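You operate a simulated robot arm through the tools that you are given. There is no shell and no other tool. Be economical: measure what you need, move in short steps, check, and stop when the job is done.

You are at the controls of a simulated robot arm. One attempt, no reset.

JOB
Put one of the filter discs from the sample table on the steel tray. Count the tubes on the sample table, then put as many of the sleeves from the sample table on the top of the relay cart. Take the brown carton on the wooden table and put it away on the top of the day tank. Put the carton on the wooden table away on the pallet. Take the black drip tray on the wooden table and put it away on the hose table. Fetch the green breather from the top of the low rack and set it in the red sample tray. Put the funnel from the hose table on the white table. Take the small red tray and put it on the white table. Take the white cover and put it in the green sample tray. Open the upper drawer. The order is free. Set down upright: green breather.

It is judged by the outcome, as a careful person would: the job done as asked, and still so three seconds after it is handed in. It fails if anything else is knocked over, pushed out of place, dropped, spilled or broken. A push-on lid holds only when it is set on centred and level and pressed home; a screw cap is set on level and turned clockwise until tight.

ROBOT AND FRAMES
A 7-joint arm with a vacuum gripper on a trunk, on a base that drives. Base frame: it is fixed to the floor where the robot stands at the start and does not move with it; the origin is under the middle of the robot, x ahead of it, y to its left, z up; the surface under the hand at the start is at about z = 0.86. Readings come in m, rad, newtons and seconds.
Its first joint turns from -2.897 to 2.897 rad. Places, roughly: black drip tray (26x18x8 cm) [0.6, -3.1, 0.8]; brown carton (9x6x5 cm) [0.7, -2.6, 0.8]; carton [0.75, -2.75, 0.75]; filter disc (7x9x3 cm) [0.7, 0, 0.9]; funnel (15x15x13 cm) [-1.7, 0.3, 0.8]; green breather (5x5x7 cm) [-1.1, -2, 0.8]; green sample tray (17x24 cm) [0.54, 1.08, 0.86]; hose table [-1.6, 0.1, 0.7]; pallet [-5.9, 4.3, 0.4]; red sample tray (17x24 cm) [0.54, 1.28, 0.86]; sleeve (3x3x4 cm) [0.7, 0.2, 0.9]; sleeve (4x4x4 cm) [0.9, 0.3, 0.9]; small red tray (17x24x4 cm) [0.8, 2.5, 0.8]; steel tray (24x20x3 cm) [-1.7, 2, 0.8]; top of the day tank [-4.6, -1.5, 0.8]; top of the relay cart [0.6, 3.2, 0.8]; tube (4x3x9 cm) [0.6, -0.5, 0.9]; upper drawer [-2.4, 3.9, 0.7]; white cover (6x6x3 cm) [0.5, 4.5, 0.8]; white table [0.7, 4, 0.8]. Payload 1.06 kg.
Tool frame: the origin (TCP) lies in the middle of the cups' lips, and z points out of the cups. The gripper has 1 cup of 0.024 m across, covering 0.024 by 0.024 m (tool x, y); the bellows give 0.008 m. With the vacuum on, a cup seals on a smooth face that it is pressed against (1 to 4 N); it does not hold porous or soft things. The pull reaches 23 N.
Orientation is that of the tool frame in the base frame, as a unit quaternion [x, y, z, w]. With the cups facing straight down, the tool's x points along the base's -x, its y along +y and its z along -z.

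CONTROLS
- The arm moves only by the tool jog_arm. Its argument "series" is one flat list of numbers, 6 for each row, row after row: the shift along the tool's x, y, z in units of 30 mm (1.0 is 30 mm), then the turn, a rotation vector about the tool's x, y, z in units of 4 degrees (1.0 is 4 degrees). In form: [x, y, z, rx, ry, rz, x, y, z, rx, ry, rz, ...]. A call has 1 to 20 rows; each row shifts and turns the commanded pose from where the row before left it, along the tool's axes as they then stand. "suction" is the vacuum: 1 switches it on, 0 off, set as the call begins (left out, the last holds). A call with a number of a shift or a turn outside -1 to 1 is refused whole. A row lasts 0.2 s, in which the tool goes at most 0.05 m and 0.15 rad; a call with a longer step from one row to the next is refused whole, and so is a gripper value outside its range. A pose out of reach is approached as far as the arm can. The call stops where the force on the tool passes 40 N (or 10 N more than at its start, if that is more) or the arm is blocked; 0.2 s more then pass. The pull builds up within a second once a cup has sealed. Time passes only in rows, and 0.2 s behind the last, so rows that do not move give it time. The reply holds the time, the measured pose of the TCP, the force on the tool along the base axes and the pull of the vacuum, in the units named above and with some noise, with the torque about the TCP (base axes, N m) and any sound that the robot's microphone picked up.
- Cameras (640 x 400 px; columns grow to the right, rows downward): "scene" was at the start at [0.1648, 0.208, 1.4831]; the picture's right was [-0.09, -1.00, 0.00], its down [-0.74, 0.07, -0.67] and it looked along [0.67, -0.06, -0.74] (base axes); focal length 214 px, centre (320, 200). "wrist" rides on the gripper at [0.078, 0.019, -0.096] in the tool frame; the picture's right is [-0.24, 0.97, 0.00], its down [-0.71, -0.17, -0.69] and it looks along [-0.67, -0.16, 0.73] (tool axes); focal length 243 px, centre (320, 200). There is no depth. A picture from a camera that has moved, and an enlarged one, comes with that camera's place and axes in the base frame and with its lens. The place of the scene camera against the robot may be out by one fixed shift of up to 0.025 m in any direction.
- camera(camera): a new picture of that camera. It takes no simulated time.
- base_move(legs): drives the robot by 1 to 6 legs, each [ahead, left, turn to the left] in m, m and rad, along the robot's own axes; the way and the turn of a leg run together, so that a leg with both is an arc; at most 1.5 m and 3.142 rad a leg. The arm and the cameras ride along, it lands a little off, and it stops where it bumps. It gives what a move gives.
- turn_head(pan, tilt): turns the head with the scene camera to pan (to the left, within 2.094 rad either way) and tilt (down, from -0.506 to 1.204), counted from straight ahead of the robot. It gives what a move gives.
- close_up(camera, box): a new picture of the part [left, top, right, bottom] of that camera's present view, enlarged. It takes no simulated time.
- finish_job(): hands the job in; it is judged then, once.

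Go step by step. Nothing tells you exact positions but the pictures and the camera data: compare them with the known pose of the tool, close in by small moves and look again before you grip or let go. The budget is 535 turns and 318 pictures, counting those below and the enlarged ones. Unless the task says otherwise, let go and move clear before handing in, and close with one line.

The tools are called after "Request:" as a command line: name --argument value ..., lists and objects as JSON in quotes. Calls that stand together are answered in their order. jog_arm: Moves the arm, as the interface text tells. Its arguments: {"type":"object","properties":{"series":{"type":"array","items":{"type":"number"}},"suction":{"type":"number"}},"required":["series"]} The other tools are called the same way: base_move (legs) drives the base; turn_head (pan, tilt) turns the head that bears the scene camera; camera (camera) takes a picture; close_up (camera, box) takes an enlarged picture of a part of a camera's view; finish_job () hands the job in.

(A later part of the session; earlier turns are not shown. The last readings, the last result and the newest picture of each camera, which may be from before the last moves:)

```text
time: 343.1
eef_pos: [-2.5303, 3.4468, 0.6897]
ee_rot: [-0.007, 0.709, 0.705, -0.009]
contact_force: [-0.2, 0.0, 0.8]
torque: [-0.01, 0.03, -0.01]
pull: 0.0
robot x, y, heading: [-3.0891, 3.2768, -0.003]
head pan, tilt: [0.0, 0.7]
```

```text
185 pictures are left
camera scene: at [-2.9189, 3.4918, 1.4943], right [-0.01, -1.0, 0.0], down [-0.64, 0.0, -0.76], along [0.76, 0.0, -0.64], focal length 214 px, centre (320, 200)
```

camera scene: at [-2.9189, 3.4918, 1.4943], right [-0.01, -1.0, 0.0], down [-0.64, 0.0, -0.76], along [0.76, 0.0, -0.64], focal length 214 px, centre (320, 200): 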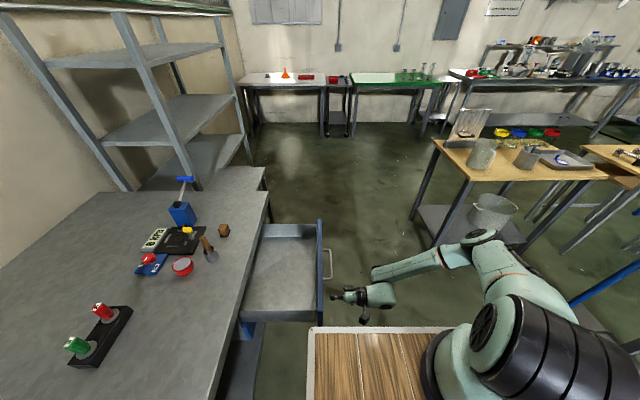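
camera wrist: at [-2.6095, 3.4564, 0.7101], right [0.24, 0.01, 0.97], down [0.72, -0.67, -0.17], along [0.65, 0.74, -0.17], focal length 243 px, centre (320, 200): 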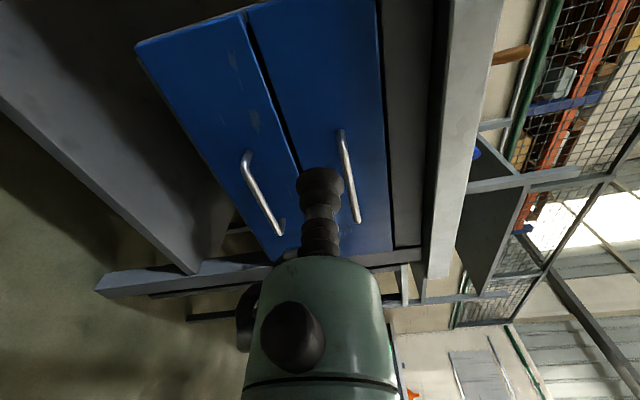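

Request:
base_move --legs '[[0, -0.3, 0]]'

Request:
jog_arm --series '[0, 1, 0, 0, 0, 0, 0, 1, 0, 0, 0, 0, 0, 1, 0, 0, 0, 0, 0, 1, 0, 0, 0, 0, 0, 1, 0, 0, 0, 0, 0, 1, 0, 0, 0, 0, 0, 1, 0, 0, 0, 0, 0, 1, 0, 0, 0, 0, 0, 1, 0, 0, 0, 0, 0, 1, 0, 0, 0, 0, 0, 1, 0, 0, 0, 0, 0, 1, 0, 0, 0, 0, 0, 1, 0, 0, 0, 0, 0, 1, 0, 0, 0, 0, 0, 1, 0, 0, 0, 0, 0, 0, 0, 1, 0, 0, 0, 0, 0, 1, 0, 0, 0, 0, 0, 1, 0, 0, 0, 0, 0, 1, 0, 0]'

Request:
jog_arm --series '[0, 0, 0, 1, 0, 0, 0, 0, 0, 1, 0, 0, 0, 0, 0, 1, 0, 0, 0, 0, 0, 1, 0, 0, 0, 0, 0, 1, 0, 0, 0, 0, 0, 1, 0, 0, 0, 0, 0, 1, 0, 0, 0, 0, 0, 1, 0, 0, 0, 0, 0, 1, 0, 0, 0, 0, 0, 1, 0, 0, 0, 0, 0, 1, 0, 0, 0, 0, 0, 1, 0, 0, 0, 0, 0, 1, 0, 0, 0, 0, 0, 1, 0, 0, 0, 0, 0, 1, 0, 0, 0, 0, 0, 1, 0, 0, 0, 0, 0, 1, 0, 0, 0, 0, 0, 1, 0, 0, 0, 0, 0, 0.6, 0, 0]'

Request:
camera --camera "scene"

```text
time: 345.1
eef_pos: [-2.5323, 3.1543, 0.691]
ee_rot: [-0.006, 0.709, 0.705, -0.009]
contact_force: [-0.3, 0.3, -0.3]
torque: [0.01, 0.01, -0.03]
pull: 0.0
robot x, y, heading: [-3.0951, 2.9849, -0.011]
head pan, tilt: [0.0, 0.7]
```

```text
time: 349.1
eef_pos: [-2.5314, 3.1562, 1.1424]
ee_rot: [-0.007, 0.8, 0.6, -0.008]
contact_force: [-1.3, 0.7, -0.1]
torque: [-0.01, -0.03, -0.03]
pull: 0.0
robot x, y, heading: [-3.0928, 2.9881, -0.009]
head pan, tilt: [0.0, 0.7]
```

```text
time: 353.1
eef_pos: [-2.5314, 3.1552, 1.1413]
ee_rot: [-0.011, 1.0, -0.007, -0.001]
contact_force: [-0.5, -0.2, 0.8]
torque: [-0.01, 0.04, -0.02]
pull: 0.1
robot x, y, heading: [-3.0932, 2.9862, -0.008]
head pan, tilt: [0.0, 0.7]
```

```text
184 pictures are left
camera scene: at [-2.9204, 3.1996, 1.4943], right [-0.01, -1.0, 0.0], down [-0.64, 0.0, -0.76], along [0.76, -0.01, -0.64], focal length 214 px, centre (320, 200)
```

scene: 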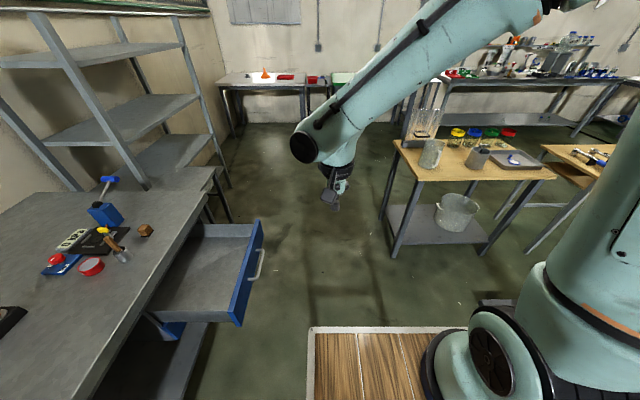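

Request:
base_move --legs '[[0.4, 0.075, 0.008]]'

Request:
camera --camera "scene"

```text
time: 355.7
eef_pos: [-2.1246, 3.2412, 1.1422]
ee_rot: [-0.019, 1.0, -0.006, -0.001]
contact_force: [-0.9, 0.4, 0.9]
torque: [0.01, -0.01, 0.01]
pull: 0.1
robot x, y, heading: [-2.6836, 3.0609, 0.006]
head pan, tilt: [0.0, 0.7]
```

```text
183 pictures are left
camera scene: at [-2.5141, 3.2777, 1.4943], right [0.01, -1.0, 0.0], down [-0.64, -0.01, -0.76], along [0.76, 0.01, -0.64], focal length 214 px, centre (320, 200)
```

scene: 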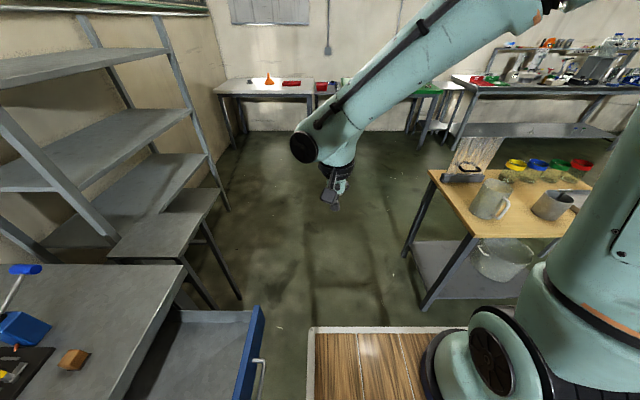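

Request:
base_move --legs '[[0.5, -0.03, -0.006], [0.9, 0, 0]]'

Request:
camera --camera "scene"

```text
time: 363.0
eef_pos: [-0.7123, 3.2113, 1.1407]
ee_rot: [-0.012, 1.0, -0.007, -0.002]
contact_force: [0.4, -0.3, 0.8]
torque: [-0.03, -0.02, 0.01]
pull: 0.1
robot x, y, heading: [-1.2723, 3.0387, -0.006]
head pan, tilt: [0.0, 0.7]
```

```text
182 pictures are left
camera scene: at [-1.1023, 3.2527, 1.4943], right [0.0, -1.0, 0.0], down [-0.64, 0.0, -0.76], along [0.76, 0.0, -0.64], focal length 214 px, centre (320, 200)
```

scene: 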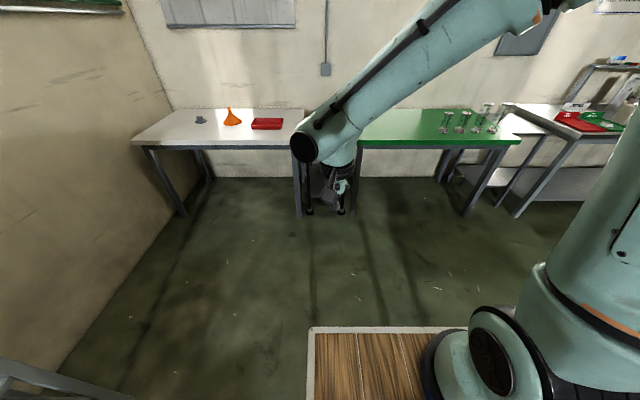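

Request:
base_move --legs '[[0.83, 0, 0], [0, -1.45, 0], [0, -1.4, 0]]'

Request:
camera --camera "scene"

```text
time: 381.0
eef_pos: [0.0474, 0.3061, 1.1421]
ee_rot: [-0.014, 1.0, -0.007, -0.001]
contact_force: [0.2, -0.5, 0.3]
torque: [0.02, 0.0, 0.0]
pull: 0.1
robot x, y, heading: [-0.5157, 0.1333, -0.002]
head pan, tilt: [0.0, 0.7]
```

```text
181 pictures are left
camera scene: at [-0.342, 0.3474, 1.4943], right [0.0, -1.0, 0.0], down [-0.64, 0.0, -0.76], along [0.76, 0.0, -0.64], focal length 214 px, centre (320, 200)
```

scene: 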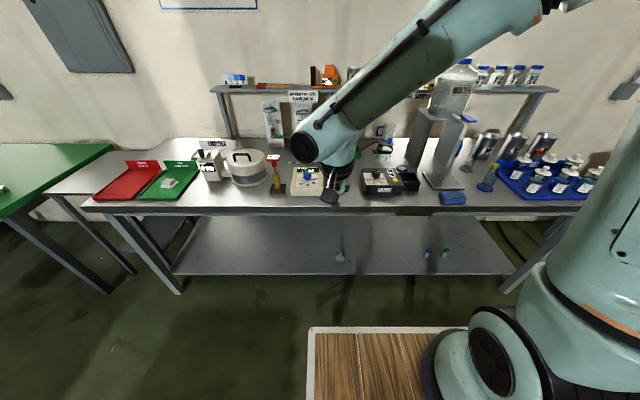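

Request:
close_up --camera "scene" --box '[320, 220, 480, 280]'

Request:
close_up --camera "scene" --box '[440, 110, 620, 220]'

```text
4.00 times, centred on (400, 250) of scene
camera zoom: at [-0.342, 0.3474, 1.4943], right [0.0, -1.0, 0.0], down [-0.64, 0.0, -0.76], along [0.76, 0.0, -0.64], focal length 858 px, centre (0, 0)
```

zoom: 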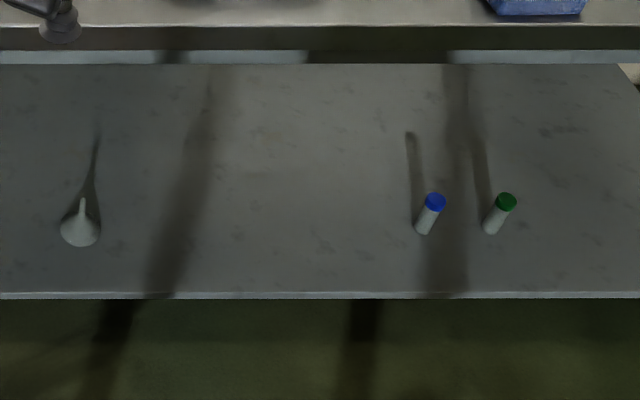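

```text
3.56 times, centred on (530, 165) of scene
camera zoom: at [-0.342, 0.3474, 1.4943], right [0.0, -1.0, 0.0], down [-0.64, 0.0, -0.76], along [0.76, 0.0, -0.64], focal length 763 px, centre (-427, 324)
```

zoom: 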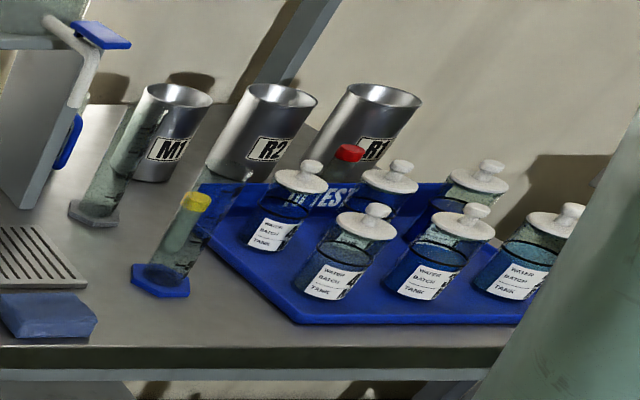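

Request:
base_move --legs '[[0.48, 0, 0]]'

Request:
camera --camera "wrist"

Request:
camera --camera "scene"

```text
time: 383.8
eef_pos: [0.5267, 0.2984, 1.1413]
ee_rot: [-0.01, 1.0, -0.005, -0.002]
contact_force: [0.0, -0.4, -0.5]
torque: [0.01, -0.02, -0.01]
pull: 0.1
robot x, y, heading: [-0.0415, 0.1347, -0.01]
head pan, tilt: [0.0, 0.7]
```

```text
178 pictures are left
camera wrist: at [0.4487, 0.3172, 1.2364], right [0.22, 0.98, -0.01], down [0.71, -0.15, 0.69], along [0.67, -0.16, -0.73], focal length 243 px, centre (320, 200)
```

wrist: 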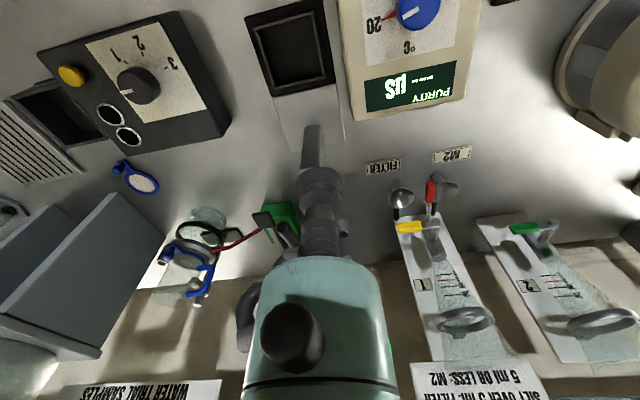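

```text
177 pictures are left
camera scene: at [0.1373, 0.3433, 1.4943], right [-0.01, -1.0, 0.0], down [-0.64, 0.01, -0.76], along [0.76, -0.01, -0.64], focal length 214 px, centre (320, 200)
```

scene: 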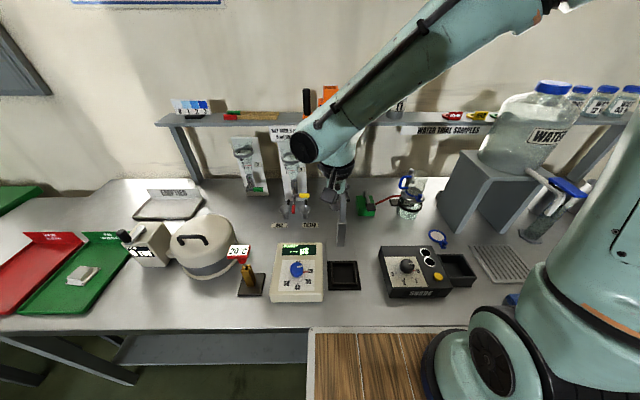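

Request:
jog_arm --series '[0, 0, -1, 0, 0, 0, 0, 0, -1, 0, 0, 0, 0, 0, -1, 0, 0, 0, 0, 0, -1, 0, 0, 0, 0, 0, -1, 0, 0, 0, 0, -1, 0, 0, 0, 0, 0, -1, 0, 0, 0, 0, 0, -1, 0, 0, 0, 0, 0, -1, 0, 0, 0, 0, 0, -1, 0, 0, 0, 0]'

Request:
camera --camera "wrist"

Request:
close_up --camera "scene" --box '[280, 120, 440, 250]'

```text
time: 386.0
eef_pos: [0.5268, 0.1493, 1.2931]
ee_rot: [-0.009, 1.0, -0.006, -0.001]
contact_force: [-0.8, 0.2, -0.4]
torque: [0.0, 0.03, 0.02]
pull: 0.1
robot x, y, heading: [-0.0364, 0.1306, -0.01]
head pan, tilt: [0.0, 0.7]
```

```text
176 pictures are left
camera wrist: at [0.4495, 0.1676, 1.3876], right [0.22, 0.98, -0.01], down [0.71, -0.15, 0.69], along [0.67, -0.16, -0.73], focal length 243 px, centre (320, 200)
```

wrist: 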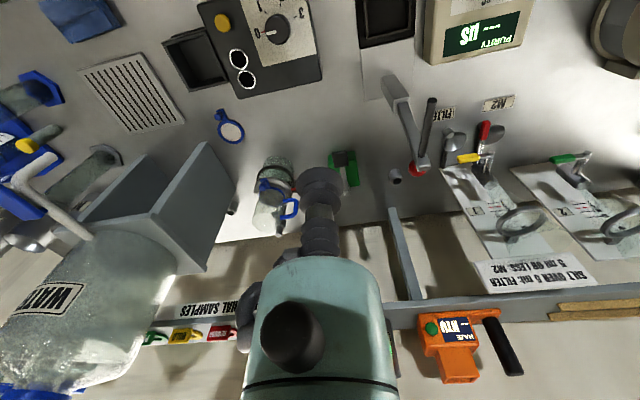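

```text
3.08 times, centred on (360, 185) of scene
camera zoom: at [0.1372, 0.3435, 1.4942], right [-0.01, -1.0, 0.0], down [-0.64, 0.01, -0.76], along [0.76, -0.01, -0.64], focal length 660 px, centre (197, 246)
```

zoom: 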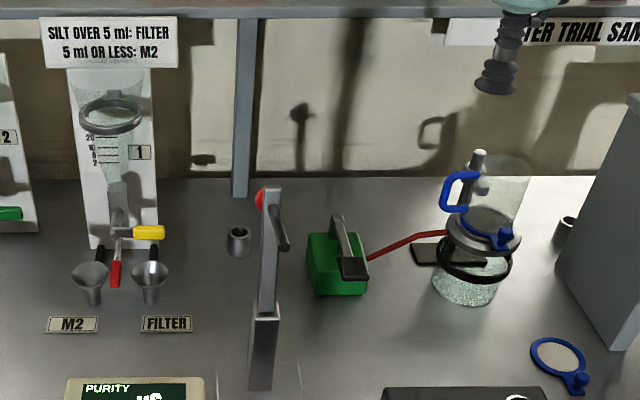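

Request:
jog_arm --series '[-1, 0.3, 0, 0, 0, 0, -1, 0.3, 0, 0, 0, 0, -1, 0.3, 0, 0, 0, 0, -1, 0.3, 0, 0, 0, 0, -1, 0.3, 0, 0, 0, 0, -1, 0.3, 0, 0, 0, 0, -1, 0.4, 0, 0, 0, 0, -1, 0.4, 0, 0, 0, 0, -1, 0.4, 0, 0, 0, 0, -1, 0.4, 0.5, 0, 0, 0, -0.9, 0.4, 0.5, 0, 0, 0, 0, 0, 1, 0, 0, 0, 0, 0, 1, 0, 0, 0, 0, 0, 1, 0, 0, 0]'

Request:
camera --camera "wrist"

Request:
camera --camera "scene"

```text
time: 389.0
eef_pos: [0.8559, 0.2692, 1.1734]
ee_rot: [-0.01, 1.0, -0.007, -0.001]
contact_force: [0.1, 0.6, 0.0]
torque: [0.02, -0.01, -0.03]
pull: 0.0
robot x, y, heading: [-0.0324, 0.131, -0.012]
head pan, tilt: [0.0, 0.7]
```

```text
174 pictures are left
camera wrist: at [0.7787, 0.2873, 1.268], right [0.22, 0.98, -0.01], down [0.71, -0.15, 0.69], along [0.67, -0.16, -0.73], focal length 243 px, centre (320, 200)
```

wrist: 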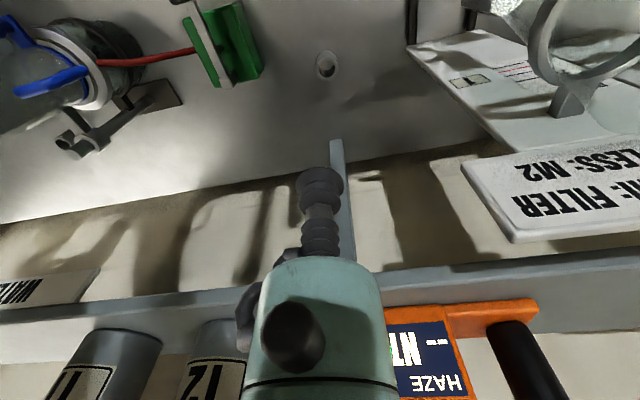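

```text
173 pictures are left
camera scene: at [0.137, 0.3432, 1.4943], right [-0.01, -1.0, 0.0], down [-0.64, 0.01, -0.77], along [0.76, -0.01, -0.64], focal length 214 px, centre (320, 200)
```

scene: 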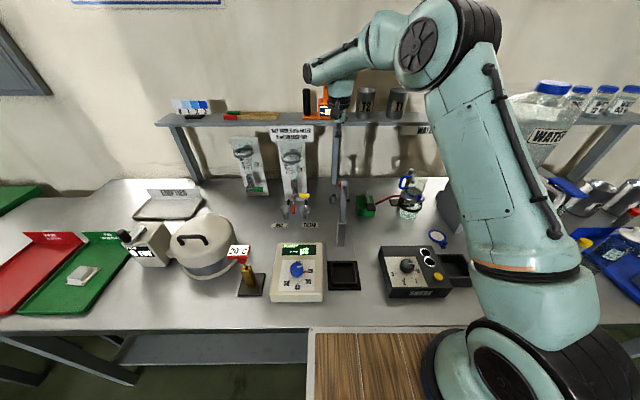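

Request:
jog_arm --series '[-0.3, 0, 1, 0, 0, 0, 0, 0, 1, 0, 0, 0, 0, 0, 1, 0, 0, 0, 0, 0, 1, 0, 0, 0, 0, 0, 1, 0, 0, 0, 0, 0, 1, 0, 0, 0, 0, 0, 1, 0, 0, 0]'

Request:
close_up --camera "wrist" --box '[160, 40, 480, 240]'

Request:
close_up --camera "scene" --box '[260, 60, 440, 260]'

```text
time: 390.6
eef_pos: [0.8632, 0.2693, 0.9618]
ee_rot: [-0.009, 1.0, -0.006, -0.001]
contact_force: [-0.8, -1.1, 0.4]
torque: [0.04, -0.02, 0.02]
pull: 0.2
robot x, y, heading: [-0.0381, 0.1285, -0.012]
head pan, tilt: [0.0, 0.7]
```

```text
2.00 times, centred on (320, 140) of wrist
camera zoom: at [0.7859, 0.2878, 1.0559], right [0.22, 0.98, -0.01], down [0.71, -0.15, 0.69], along [0.67, -0.16, -0.73], focal length 485 px, centre (320, 320)
```

zoom: 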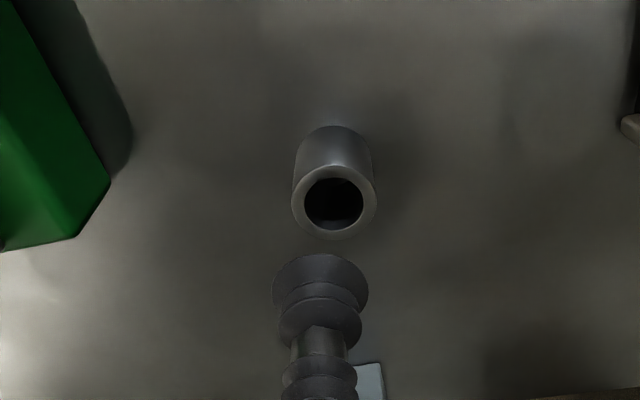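

```text
2.00 times, centred on (350, 160) of scene
camera zoom: at [0.137, 0.3432, 1.4943], right [-0.01, -1.0, 0.0], down [-0.64, 0.01, -0.77], along [0.77, -0.01, -0.64], focal length 429 px, centre (260, 280)
```

zoom: 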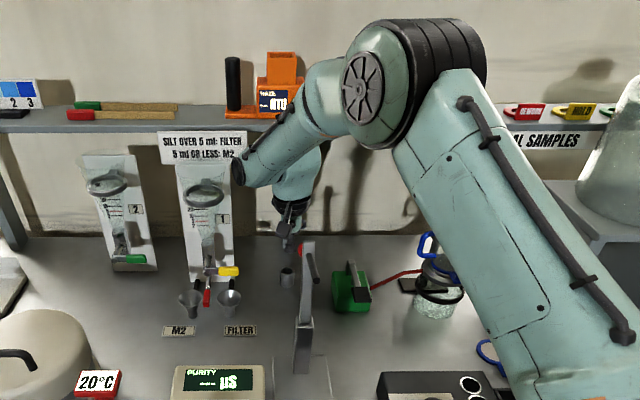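

Request:
jog_arm --series '[-0.43, 0.04, 0.7, 0, 0, 0, 0, 0, 0.7, 0, 0, 0, 0, 0, 0.3, 0, 0, 0]' --suction 1

Request:
close_up --camera "wrist" --box '[240, 90, 400, 190]'

```text
time: 391.4
eef_pos: [0.8762, 0.268, 0.9098]
ee_rot: [-0.009, 1.0, -0.006, -0.002]
contact_force: [0.9, -0.1, -0.1]
torque: [0.0, 0.0, -0.03]
pull: 0.0
robot x, y, heading: [-0.037, 0.1311, -0.01]
head pan, tilt: [0.0, 0.7]
```

```text
4.00 times, centred on (320, 140) of wrist
camera zoom: at [0.7987, 0.2864, 1.0048], right [0.22, 0.98, -0.01], down [0.71, -0.15, 0.68], along [0.67, -0.16, -0.73], focal length 970 px, centre (320, 440)
```

zoom: 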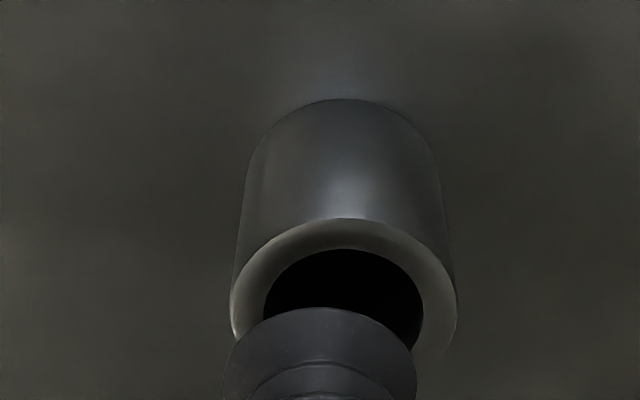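

Request:
jog_arm --series '[0, 0.11, 0.2, 0, 0, 0, 0, 0, 0.2, 0, 0, 0]'

Request:
close_up --camera "wrist" --box '[240, 90, 400, 190]'

```text
time: 392.0
eef_pos: [0.8753, 0.2721, 0.8971]
ee_rot: [-0.009, 1.0, -0.006, -0.002]
contact_force: [0.3, 0.3, 0.0]
torque: [0.0, -0.01, 0.01]
pull: 23.1
robot x, y, heading: [-0.0364, 0.1312, -0.007]
head pan, tilt: [0.0, 0.7]
```

```text
4.00 times, centred on (320, 140) of wrist
camera zoom: at [0.7978, 0.2902, 0.9932], right [0.22, 0.98, -0.01], down [0.71, -0.15, 0.69], along [0.67, -0.16, -0.73], focal length 970 px, centre (320, 440)
```

zoom: 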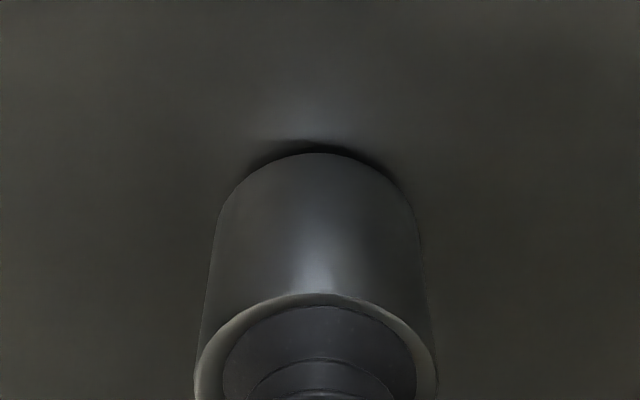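

Request:
jog_arm --series '[0, 0, -0.4, 0, 0, 0, 0, 0, -0.8, 0, 0, 0, 0, 0, -1, 0, 0, 0, 0, 0, -1, 0, 0, 0, 0, 0, -1, 0, 0, 0, 0, 0, -1, 0, 0, 0, 0, 0, -1, 0, 0, 0, 0, 0, -1, 0, 0, 0, 0, 0, -1, 0, 0, 0, 0, 0, -1, 0, 0, 0, 0, 0, -1, 0, 0, 0, 0, 0, -1, 0, 0, 0, 0, 0, -1, 0, 0, 0, 0.5, -0.8, -0.2, 0, 0, 0, 1, -0.8, 0, 0, 0, 0, 1, -0.8, 0, 0, 0, 0, 1, -0.8, 0, 0, 0, 0, 1, -0.8, 0, 0, 0, 0, 1, -0.8, 0, 0, 0, 0, 1, 0, 0, 0, 0, 0]'

Request:
camera --camera "scene"

```text
time: 396.2
eef_pos: [0.6842, 0.1263, 1.269]
ee_rot: [-0.01, 1.0, -0.006, -0.001]
contact_force: [0.1, -0.4, -1.3]
torque: [0.0, 0.02, 0.0]
pull: 22.8
robot x, y, heading: [-0.037, 0.1296, -0.008]
head pan, tilt: [0.0, 0.7]
```

```text
168 pictures are left
camera scene: at [0.1377, 0.3434, 1.4942], right [-0.01, -1.0, 0.0], down [-0.64, 0.01, -0.76], along [0.76, -0.01, -0.64], focal length 214 px, centre (320, 200)
```

scene: 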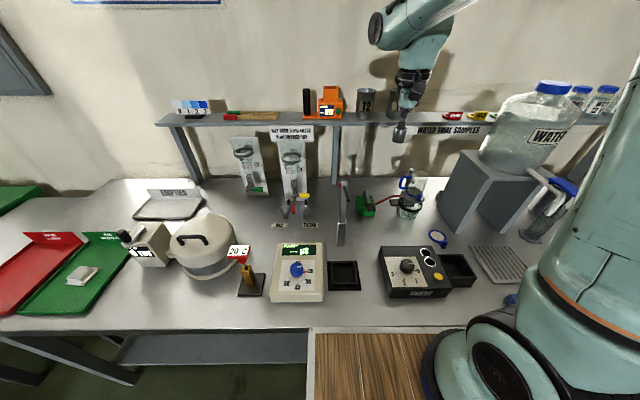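

Request:
jog_arm --series '[1, 0, 0, 0, 0, 0, 1, 0, 0, 0, 0, 0, 1, 0, 0.5, 0, 0, 0, 1, 0, 0.5, 0, 0, 0]'

Request:
base_move --legs '[[-0.4, 0, 0.008], [0, 1.48, 0], [0, 1.47, 0], [0.33, 0, 0]]'

Request:
camera --camera "scene"

```text
time: 397.2
eef_pos: [0.5612, 0.124, 1.2421]
ee_rot: [-0.01, 1.0, -0.006, -0.001]
contact_force: [0.4, -0.8, -1.7]
torque: [0.01, 0.06, -0.02]
pull: 23.0
robot x, y, heading: [-0.0376, 0.1304, -0.008]
head pan, tilt: [0.0, 0.7]
```

```text
time: 415.2
eef_pos: [0.4802, 3.0708, 1.2433]
ee_rot: [-0.02, 1.0, -0.007, -0.001]
contact_force: [-0.9, 0.0, -1.1]
torque: [-0.01, -0.04, 0.02]
pull: 22.8
robot x, y, heading: [-0.1168, 3.063, 0.013]
head pan, tilt: [0.0, 0.7]
```

```text
167 pictures are left
camera scene: at [0.0516, 3.2814, 1.4943], right [0.01, -1.0, 0.0], down [-0.64, -0.01, -0.76], along [0.76, 0.01, -0.64], focal length 214 px, centre (320, 200)
```

scene: 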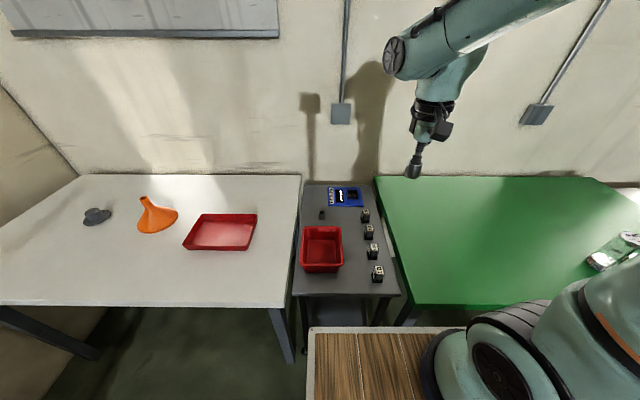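

Request:
jog_arm --series '[-1, 0.4, 0, 0, 0, 0, -1, 0.4, 0, 0, 0, 0, -1, 0.4, 0, 0, 0, 0, -1, 0.4, 0, 0, 0, 0, -1, 0.4, 0, 0, 0, 0, -1, 0.4, 0.5, 0, 0, 0, -1, 0.4, 1, 0, 0, 0, -1, 0.4, 1, 0, 0, 0, -1, 0.3, 1, 0, 0, 0, -0.5, 0.2, 1, 0, 0, 0, 0, 0, 1, 0, 0, 0, 0, 0, 1, 0, 0, 0, 0, 0, 1, 0, 0, 0, 0, 0, 1, 0, 0, 0, 0, 0, 1, 0, 0, 0, 0, 0, 1, 0, 0, 0]'

Request:
camera --camera "wrist"

Request:
close_up --camera "scene" --box '[280, 140, 420, 290]'

```text
time: 418.6
eef_pos: [0.7601, 3.1888, 0.9268]
ee_rot: [-0.02, 1.0, -0.006, -0.001]
contact_force: [-0.3, -0.7, -0.5]
torque: [-0.03, -0.03, -0.02]
pull: 22.8
robot x, y, heading: [-0.1153, 3.0658, 0.009]
head pan, tilt: [0.0, 0.7]
```

```text
166 pictures are left
camera wrist: at [0.6825, 3.2054, 1.022], right [0.2, 0.98, -0.01], down [0.72, -0.13, 0.69], along [0.67, -0.14, -0.73], focal length 243 px, centre (320, 200)
```

wrist: 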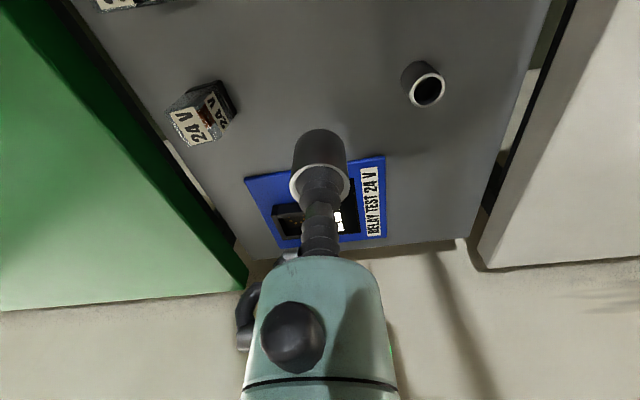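

```text
2.67 times, centred on (350, 215) of scene
camera zoom: at [0.0513, 3.2813, 1.4943], right [0.01, -1.0, 0.0], down [-0.64, -0.01, -0.77], along [0.77, 0.01, -0.64], focal length 572 px, centre (240, 160)
```

zoom: 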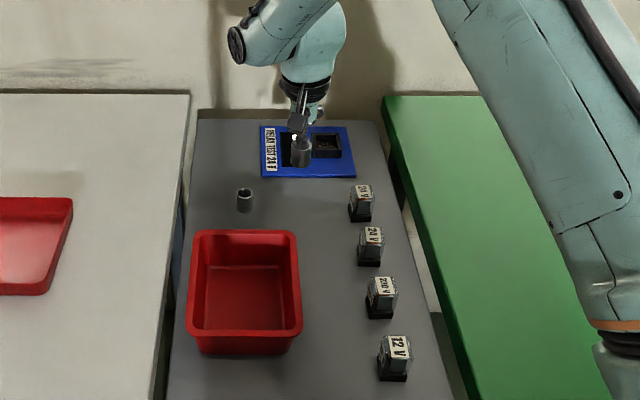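

Request:
jog_arm --series '[0, 0, 1, 0, 0, 0, 0, 0, 1, 0, 0, 0, 0, 0, 1, 0, 0, 0, 0, 0, 0.2, 0, 0, 0]'

Request:
jog_arm --series '[0, 0, 0.15, 0, 0, 0]'

Request:
jog_arm --series '[0, 0, 0.15, 0, 0, 0]'

Request:
jog_arm --series '[0, 0, 0.15, 0, 0, 0]'

```text
time: 419.6
eef_pos: [0.7599, 3.187, 0.8298]
ee_rot: [-0.02, 1.0, -0.006, -0.001]
contact_force: [-0.4, 0.0, -1.0]
torque: [0.01, 0.02, -0.01]
pull: 23.0
robot x, y, heading: [-0.1162, 3.0648, 0.012]
head pan, tilt: [0.0, 0.7]
```

```text
time: 420.0
eef_pos: [0.7613, 3.1875, 0.8248]
ee_rot: [-0.02, 1.0, -0.005, -0.001]
contact_force: [-1.0, 0.1, -0.7]
torque: [0.0, 0.02, -0.01]
pull: 22.5
robot x, y, heading: [-0.1194, 3.0644, 0.011]
head pan, tilt: [0.0, 0.7]
```

```text
time: 420.4
eef_pos: [0.7605, 3.1883, 0.8206]
ee_rot: [-0.02, 1.0, -0.006, -0.001]
contact_force: [-0.3, -0.1, -1.2]
torque: [-0.01, 0.01, -0.03]
pull: 22.8
robot x, y, heading: [-0.1162, 3.0651, 0.013]
head pan, tilt: [0.0, 0.7]
```

```text
time: 420.8
eef_pos: [0.7605, 3.1891, 0.8163]
ee_rot: [-0.02, 1.0, -0.006, -0.001]
contact_force: [-3.1, -1.1, 14.4]
torque: [0.08, -0.01, -0.03]
pull: 23.0
robot x, y, heading: [-0.1188, 3.0644, 0.013]
head pan, tilt: [0.0, 0.7]
```

Request:
jog_arm --series '[0, 0, 0, 0, 0, 0, 0, 0, 0, 0, 0, 0, 0, 0, 0, 0, 0, 0, 0, 0, -0.1, 0, 0, 0, 0, 0, -0.2, 0, 0, 0, 0, 0, -0.6, 0, 0, 0, 0, 0, -1, 0, 0, 0, 0, 0, -1, 0, 0, 0, 0, 0, -1, 0, 0, 0, 0, 0, -1, 0, 0, 0, 0, 0, -1, 0, 0, 0, 0, 0, -1, 0, 0, 0, 0, 0, -1, 0, 0, 0, 0, 0, -1, 0, 0, 0, 0, 0, -1, 0, 0, 0, 0, 0, -1, 0, 0, 0, 1, 0, 0, 0, 0, 0, 1, 0, 0, 0, 0, 0, 1, 0, 0, 0, 0, 0]' --suction 0

Request:
close_up --camera "scene" --box '[280, 140, 420, 290]'

```text
time: 424.8
eef_pos: [0.6699, 3.1883, 1.1436]
ee_rot: [-0.02, 1.0, -0.005, -0.002]
contact_force: [0.4, 0.2, -0.1]
torque: [0.01, 0.0, 0.0]
pull: 0.0
robot x, y, heading: [-0.117, 3.0637, 0.009]
head pan, tilt: [0.0, 0.7]
```

```text
2.67 times, centred on (350, 215) of scene
camera zoom: at [0.052, 3.2815, 1.4942], right [0.01, -1.0, 0.0], down [-0.64, -0.01, -0.76], along [0.76, 0.01, -0.64], focal length 572 px, centre (240, 160)
```

zoom: 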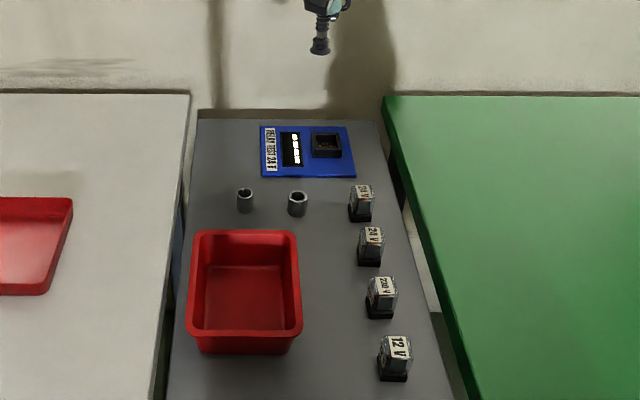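

Request:
jog_arm --series '[1, 0, 0, 0, 0, 0, 1, 0, 0, 0, 0, 0, 1, -0.5, 0, 0, 0, 0, 1, -0.5, 0, 0, 0, 0, 1, -0.5, 0, 0, 0, 0, 1, -0.5, 0, 0, 0, 0, 1, 0, 0, 0, 0, 0, 1, 0, 0, 0, 0, 0]'

Request:
base_move --legs '[[-0.4, 0, -0.01], [0, -1.45, 0], [0, -1.45, 0], [0, -1.2, 0]]'

Request:
turn_head --pan -1.2 --tilt 0.5

Request:
camera --camera "scene"

```text
time: 426.6
eef_pos: [0.4338, 3.1183, 1.1448]
ee_rot: [-0.021, 1.0, -0.006, 0.0]
contact_force: [0.2, 0.4, 0.1]
torque: [0.0, -0.01, 0.0]
pull: 0.0
robot x, y, heading: [-0.1154, 3.0662, 0.012]
head pan, tilt: [0.0, 0.7]
```

```text
time: 448.9
eef_pos: [0.0528, -1.105, 1.144]
ee_rot: [-0.015, 1.0, -0.006, -0.002]
contact_force: [-0.7, -0.3, -0.4]
torque: [0.04, -0.03, 0.03]
pull: 0.1
robot x, y, heading: [-0.4974, -1.1523, -0.001]
head pan, tilt: [0.0, 0.7]
```

```text
time: 450.3
eef_pos: [0.0539, -1.1032, 1.1434]
ee_rot: [-0.014, 1.0, -0.007, -0.002]
contact_force: [-0.2, 0.2, -0.5]
torque: [0.01, -0.02, 0.0]
pull: 0.0
robot x, y, heading: [-0.4972, -1.1499, -0.002]
head pan, tilt: [-1.201, 0.499]
```

```text
163 pictures are left
camera scene: at [-0.3789, -1.0221, 1.512], right [-0.93, -0.36, 0.0], down [-0.17, 0.45, -0.88], along [0.32, -0.82, -0.48], focal length 214 px, centre (320, 200)
```

scene: 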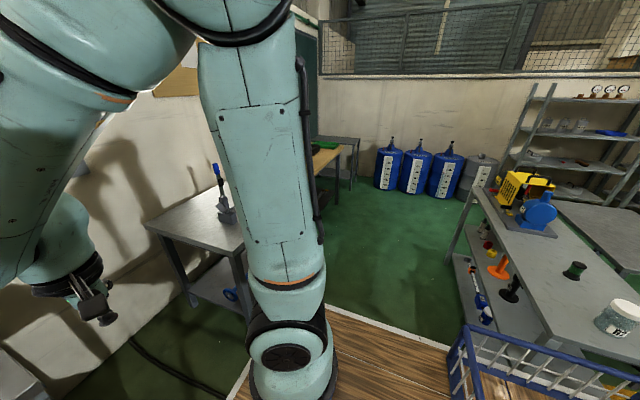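

Request:
base_move --legs '[[0, 0, 3.14], [0, 0.85, 0]]'

Request:
turn_head --pan 0 --tilt 0.7

Request:
camera --camera "scene"

Request:
camera --camera "wrist"

```text
time: 462.0
eef_pos: [-1.0818, -2.0217, 1.1438]
ee_rot: [1.0, 0.0, 0.002, -0.006]
contact_force: [0.1, -0.3, 0.9]
torque: [0.02, 0.01, 0.03]
pull: 0.1
robot x, y, heading: [-0.5326, -1.9911, 3.115]
head pan, tilt: [-1.201, 0.499]
```

```text
time: 463.4
eef_pos: [-1.0826, -2.0208, 1.1431]
ee_rot: [1.0, 0.0, 0.001, -0.006]
contact_force: [0.5, 0.1, -0.6]
torque: [0.0, 0.02, -0.02]
pull: 0.0
robot x, y, heading: [-0.5299, -1.9905, 3.115]
head pan, tilt: [0.0, 0.7]
```

```text
162 pictures are left
camera scene: at [-0.7353, -2.1886, 1.4943], right [0.03, 1.0, 0.0], down [0.64, -0.02, -0.77], along [-0.76, 0.02, -0.64], focal length 214 px, centre (320, 200)
```

scene: 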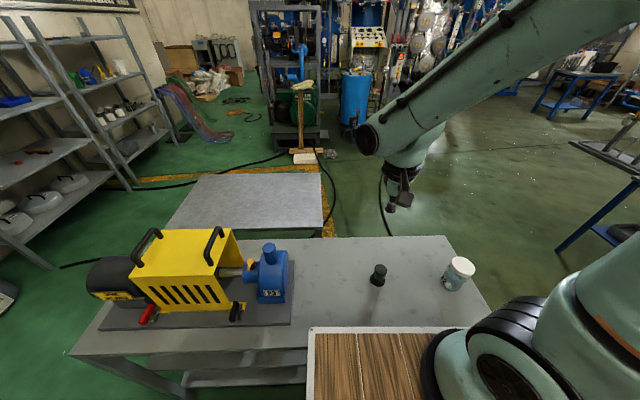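

```text
161 pictures are left
camera wrist: at [-1.0035, -2.0416, 1.2385], right [-0.23, -0.97, -0.01], down [-0.71, 0.16, 0.69], along [-0.66, 0.17, -0.73], focal length 243 px, centre (320, 200)
```

wrist: 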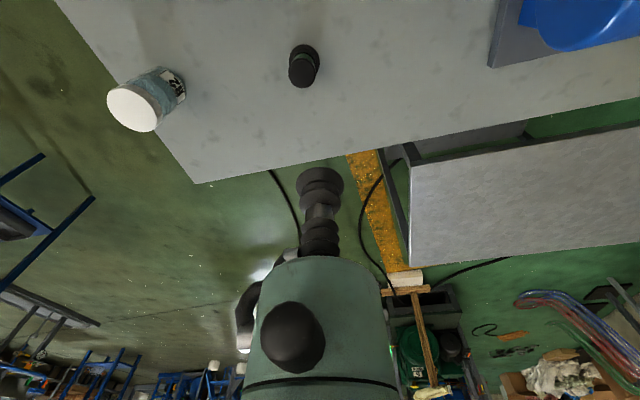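

Request:
jog_arm --series '[0, -1, 0.7, 0, 0, 0, 0, -0.2, 1, 0, 0, 0, 0, 0, 1, 0, 0, 0, 0, 0, 1, 0, 0, 0, 0, 0, 1, 0, 0, 0, 0, 0, 1, 0, 0, 0]'

Request:
close_up --camera "wrist" --box '[160, 0, 480, 200]'

Request:
close_up --camera "scene" --box '[320, 200, 440, 310]'

```text
time: 464.8
eef_pos: [-1.0832, -1.9822, 0.9736]
ee_rot: [1.0, 0.0, 0.001, -0.007]
contact_force: [-0.6, 1.0, 0.4]
torque: [0.0, 0.02, -0.01]
pull: 0.0
robot x, y, heading: [-0.5294, -1.9895, 3.115]
head pan, tilt: [0.0, 0.7]
```

```text
2.00 times, centred on (320, 100) of wrist
camera zoom: at [-1.0046, -2.0032, 1.0678], right [-0.23, -0.97, -0.01], down [-0.71, 0.16, 0.69], along [-0.66, 0.17, -0.73], focal length 485 px, centre (320, 400)
```

zoom: 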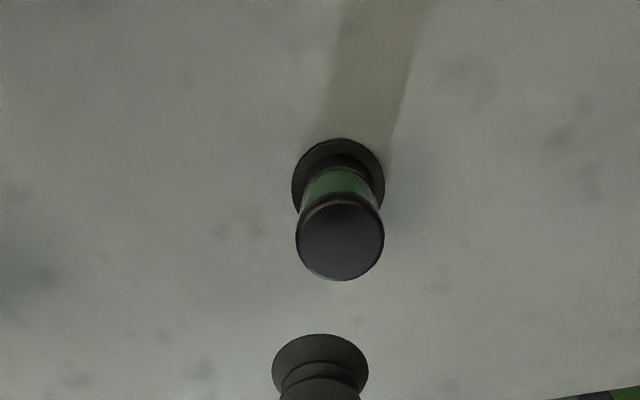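

```text
3.64 times, centred on (380, 255) of scene
camera zoom: at [-0.7349, -2.1886, 1.4943], right [0.03, 1.0, 0.0], down [0.64, -0.02, -0.77], along [-0.76, 0.02, -0.64], focal length 780 px, centre (102, 0)
```

zoom: 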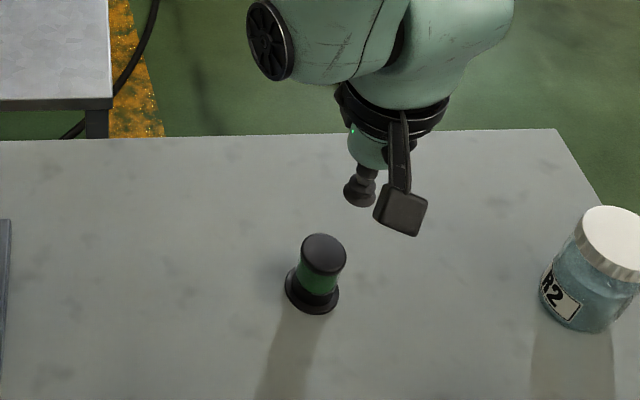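

Request:
jog_arm --series '[-0.7, 0.1, 0.6, 0, 0, 0, 0, 0, 1, 0, 0, 0, 0, 0, 1, 0, 0, 0, 0, 0, 0.9, 0, 0, 0]' --suction 1

Request:
close_up --camera "wrist" --box '[240, 90, 400, 190]'

```text
time: 465.8
eef_pos: [-1.1042, -1.9853, 0.8672]
ee_rot: [1.0, 0.001, 0.001, -0.006]
contact_force: [-0.3, -0.1, 0.7]
torque: [-0.01, -0.01, -0.01]
pull: 23.0
robot x, y, heading: [-0.5336, -1.9887, 3.112]
head pan, tilt: [0.0, 0.7]
```

```text
4.00 times, centred on (320, 140) of wrist
camera zoom: at [-1.0255, -2.0052, 0.9623], right [-0.24, -0.97, -0.01], down [-0.71, 0.16, 0.69], along [-0.66, 0.17, -0.73], focal length 970 px, centre (320, 440)
```

zoom: 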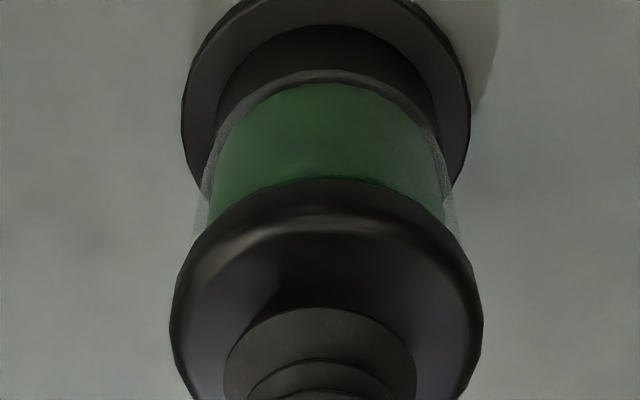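

Request:
jog_arm --series '[0, 0, -0.4, 0, 0, 0, 0, 0, -0.8, 0, 0, 0, 0, 0, -1, 0, 0, 0, 0, 0, -1, 0, 0, 0, 0, 0, -1, 0, 0, 0, 0, 0, -1, 0, 0, 0, 0, 0, -1, 0, 0, 0, 0, 0, -1, 0, 0, 0, 0, 0, -1, 0, 0, 0, 0, 0, -1, 0, 0, 0]'

Request:
base_move --legs '[[0, -0.85, 0], [0.0, 0, -3.112], [0, 1.25, 0], [0, 1.25, 0]]'

Request:
camera --camera "scene"

```text
time: 468.0
eef_pos: [-1.1013, -1.9871, 1.1424]
ee_rot: [1.0, 0.0, 0.002, -0.006]
contact_force: [-1.3, 0.0, -0.4]
torque: [0.0, 0.01, 0.02]
pull: 23.2
robot x, y, heading: [-0.5297, -1.9894, 3.116]
head pan, tilt: [0.0, 0.7]
```

```text
time: 491.0
eef_pos: [-0.1942, 1.3639, 1.142]
ee_rot: [-0.067, 0.998, -0.006, -0.002]
contact_force: [0.4, 0.6, -1.2]
torque: [-0.01, 0.0, -0.06]
pull: 23.0
robot x, y, heading: [-0.7592, 1.2897, 0.103]
head pan, tilt: [0.0, 0.7]
```

```text
157 pictures are left
camera scene: at [-0.6124, 1.5232, 1.4943], right [0.11, -0.99, 0.0], down [-0.64, -0.07, -0.76], along [0.76, 0.08, -0.64], focal length 214 px, centre (320, 200)
```

scene: 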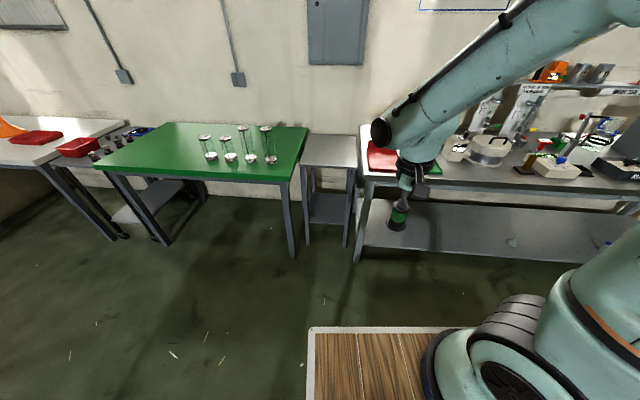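

Request:
base_move --legs '[[0, 0, -0.103], [0.63, -0.05, 0]]'

Request:
camera --camera "wrist"

Request:
camera --camera "scene"

```text
time: 495.1
eef_pos: [0.4381, 1.2642, 1.1427]
ee_rot: [-0.021, 1.0, -0.006, -0.002]
contact_force: [0.0, 0.1, -1.0]
torque: [0.02, -0.01, 0.03]
pull: 22.6
robot x, y, heading: [-0.1332, 1.2449, 0.015]
head pan, tilt: [0.0, 0.7]
```

```text
156 pictures are left
camera wrist: at [0.361, 1.2816, 1.2372], right [0.19, 0.98, -0.01], down [0.72, -0.13, 0.69], along [0.67, -0.14, -0.73], focal length 243 px, centre (320, 200)
```

wrist: 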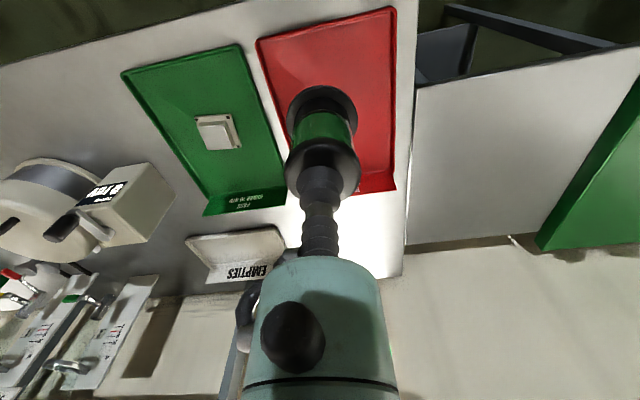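

```text
155 pictures are left
camera scene: at [0.0366, 1.4615, 1.4943], right [0.01, -1.0, 0.0], down [-0.64, -0.01, -0.76], along [0.76, 0.01, -0.64], focal length 214 px, centre (320, 200)
```

scene: 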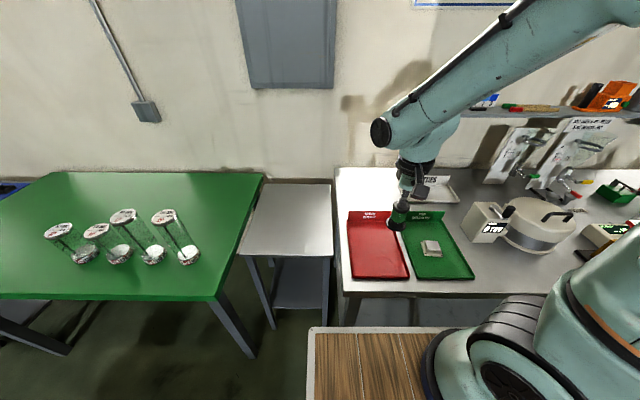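

Request:
jog_arm --series '[-1, 0.1, 0, 0, 0, 0, -1, 0.1, 1, 0, 0, 0, -0.57, 0, 1, 0, 0, 0, 0, 0, 1, 0, 0, 0, 0, 0, 1, 0, 0, 0, 0, 0, 1, 0, 0, 0]'

Request:
camera --camera "wrist"

Request:
close_up --camera "scene" --box '[320, 180, 500, 300]'

```text
time: 496.5
eef_pos: [0.5183, 1.2725, 0.9924]
ee_rot: [-0.021, 1.0, -0.006, -0.001]
contact_force: [-1.1, -0.3, -1.1]
torque: [0.03, 0.01, 0.0]
pull: 23.3
robot x, y, heading: [-0.1303, 1.2441, 0.012]
head pan, tilt: [0.0, 0.7]
```

```text
154 pictures are left
camera wrist: at [0.4402, 1.2892, 1.0873], right [0.19, 0.98, -0.01], down [0.72, -0.13, 0.69], along [0.67, -0.14, -0.73], focal length 243 px, centre (320, 200)
```

wrist: 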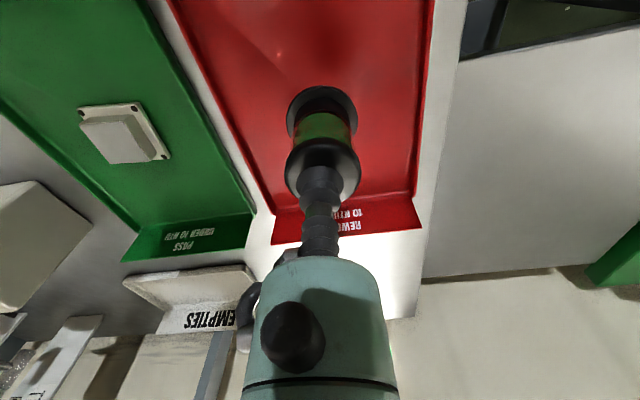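

```text
3.33 times, centred on (410, 240) of scene
camera zoom: at [0.0362, 1.4614, 1.4943], right [0.01, -1.0, 0.0], down [-0.64, -0.01, -0.77], along [0.77, 0.01, -0.64], focal length 715 px, centre (20, 67)
```

zoom: 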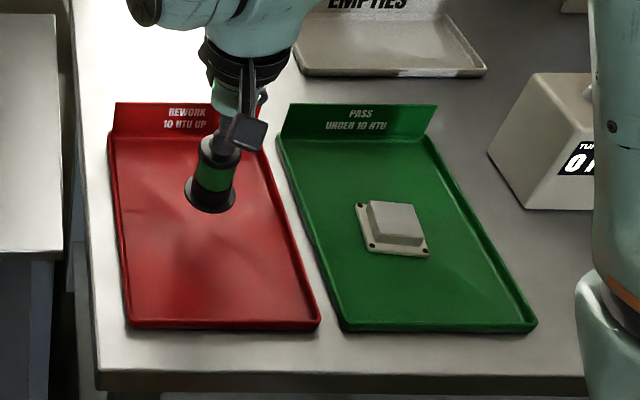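

Over the red tray and upright. Lowering.

Request:
jog_arm --series '[0, 0, 0.8, 0, 0, 0, 0, 0, 0.5, 0, 0, 0]'

Request:
jog_arm --series '[0, 0, 0.2, 0, 0, 0]'

Request:
jog_arm --series '[0, 0, 0.15, 0, 0, 0]'

Request:
jog_arm --series '[0, 0, 0.15, 0, 0, 0]'

Request:
jog_arm --series '[0, 0, 0.15, 0, 0, 0]'

```text
time: 497.1
eef_pos: [0.5177, 1.2717, 0.9516]
ee_rot: [-0.021, 1.0, -0.007, -0.001]
contact_force: [0.5, -0.4, -0.8]
torque: [0.01, 0.0, -0.05]
pull: 22.7
robot x, y, heading: [-0.1326, 1.2445, 0.011]
head pan, tilt: [0.0, 0.7]
```

```text
time: 497.5
eef_pos: [0.5156, 1.2715, 0.9471]
ee_rot: [-0.02, 1.0, -0.007, -0.001]
contact_force: [0.2, 0.5, -1.6]
torque: [0.0, 0.01, 0.01]
pull: 23.3
robot x, y, heading: [-0.1323, 1.2436, 0.008]
head pan, tilt: [0.0, 0.7]
```

```text
time: 497.9
eef_pos: [0.5156, 1.2722, 0.9429]
ee_rot: [-0.021, 1.0, -0.006, -0.002]
contact_force: [0.4, 0.0, -1.5]
torque: [0.03, -0.01, 0.0]
pull: 23.3
robot x, y, heading: [-0.1327, 1.2429, 0.016]
head pan, tilt: [0.0, 0.7]
```

```text
time: 498.3
eef_pos: [0.5151, 1.271, 0.9371]
ee_rot: [-0.02, 1.0, -0.005, -0.002]
contact_force: [0.0, -0.8, -0.9]
torque: [0.02, -0.01, -0.01]
pull: 22.8
robot x, y, heading: [-0.1328, 1.2424, 0.013]
head pan, tilt: [0.0, 0.7]
```

```text
time: 498.7
eef_pos: [0.5157, 1.2714, 0.9327]
ee_rot: [-0.021, 1.0, -0.006, -0.001]
contact_force: [0.9, 0.5, -2.2]
torque: [-0.02, 0.01, 0.0]
pull: 22.7
robot x, y, heading: [-0.1302, 1.2444, 0.01]
head pan, tilt: [0.0, 0.7]
```

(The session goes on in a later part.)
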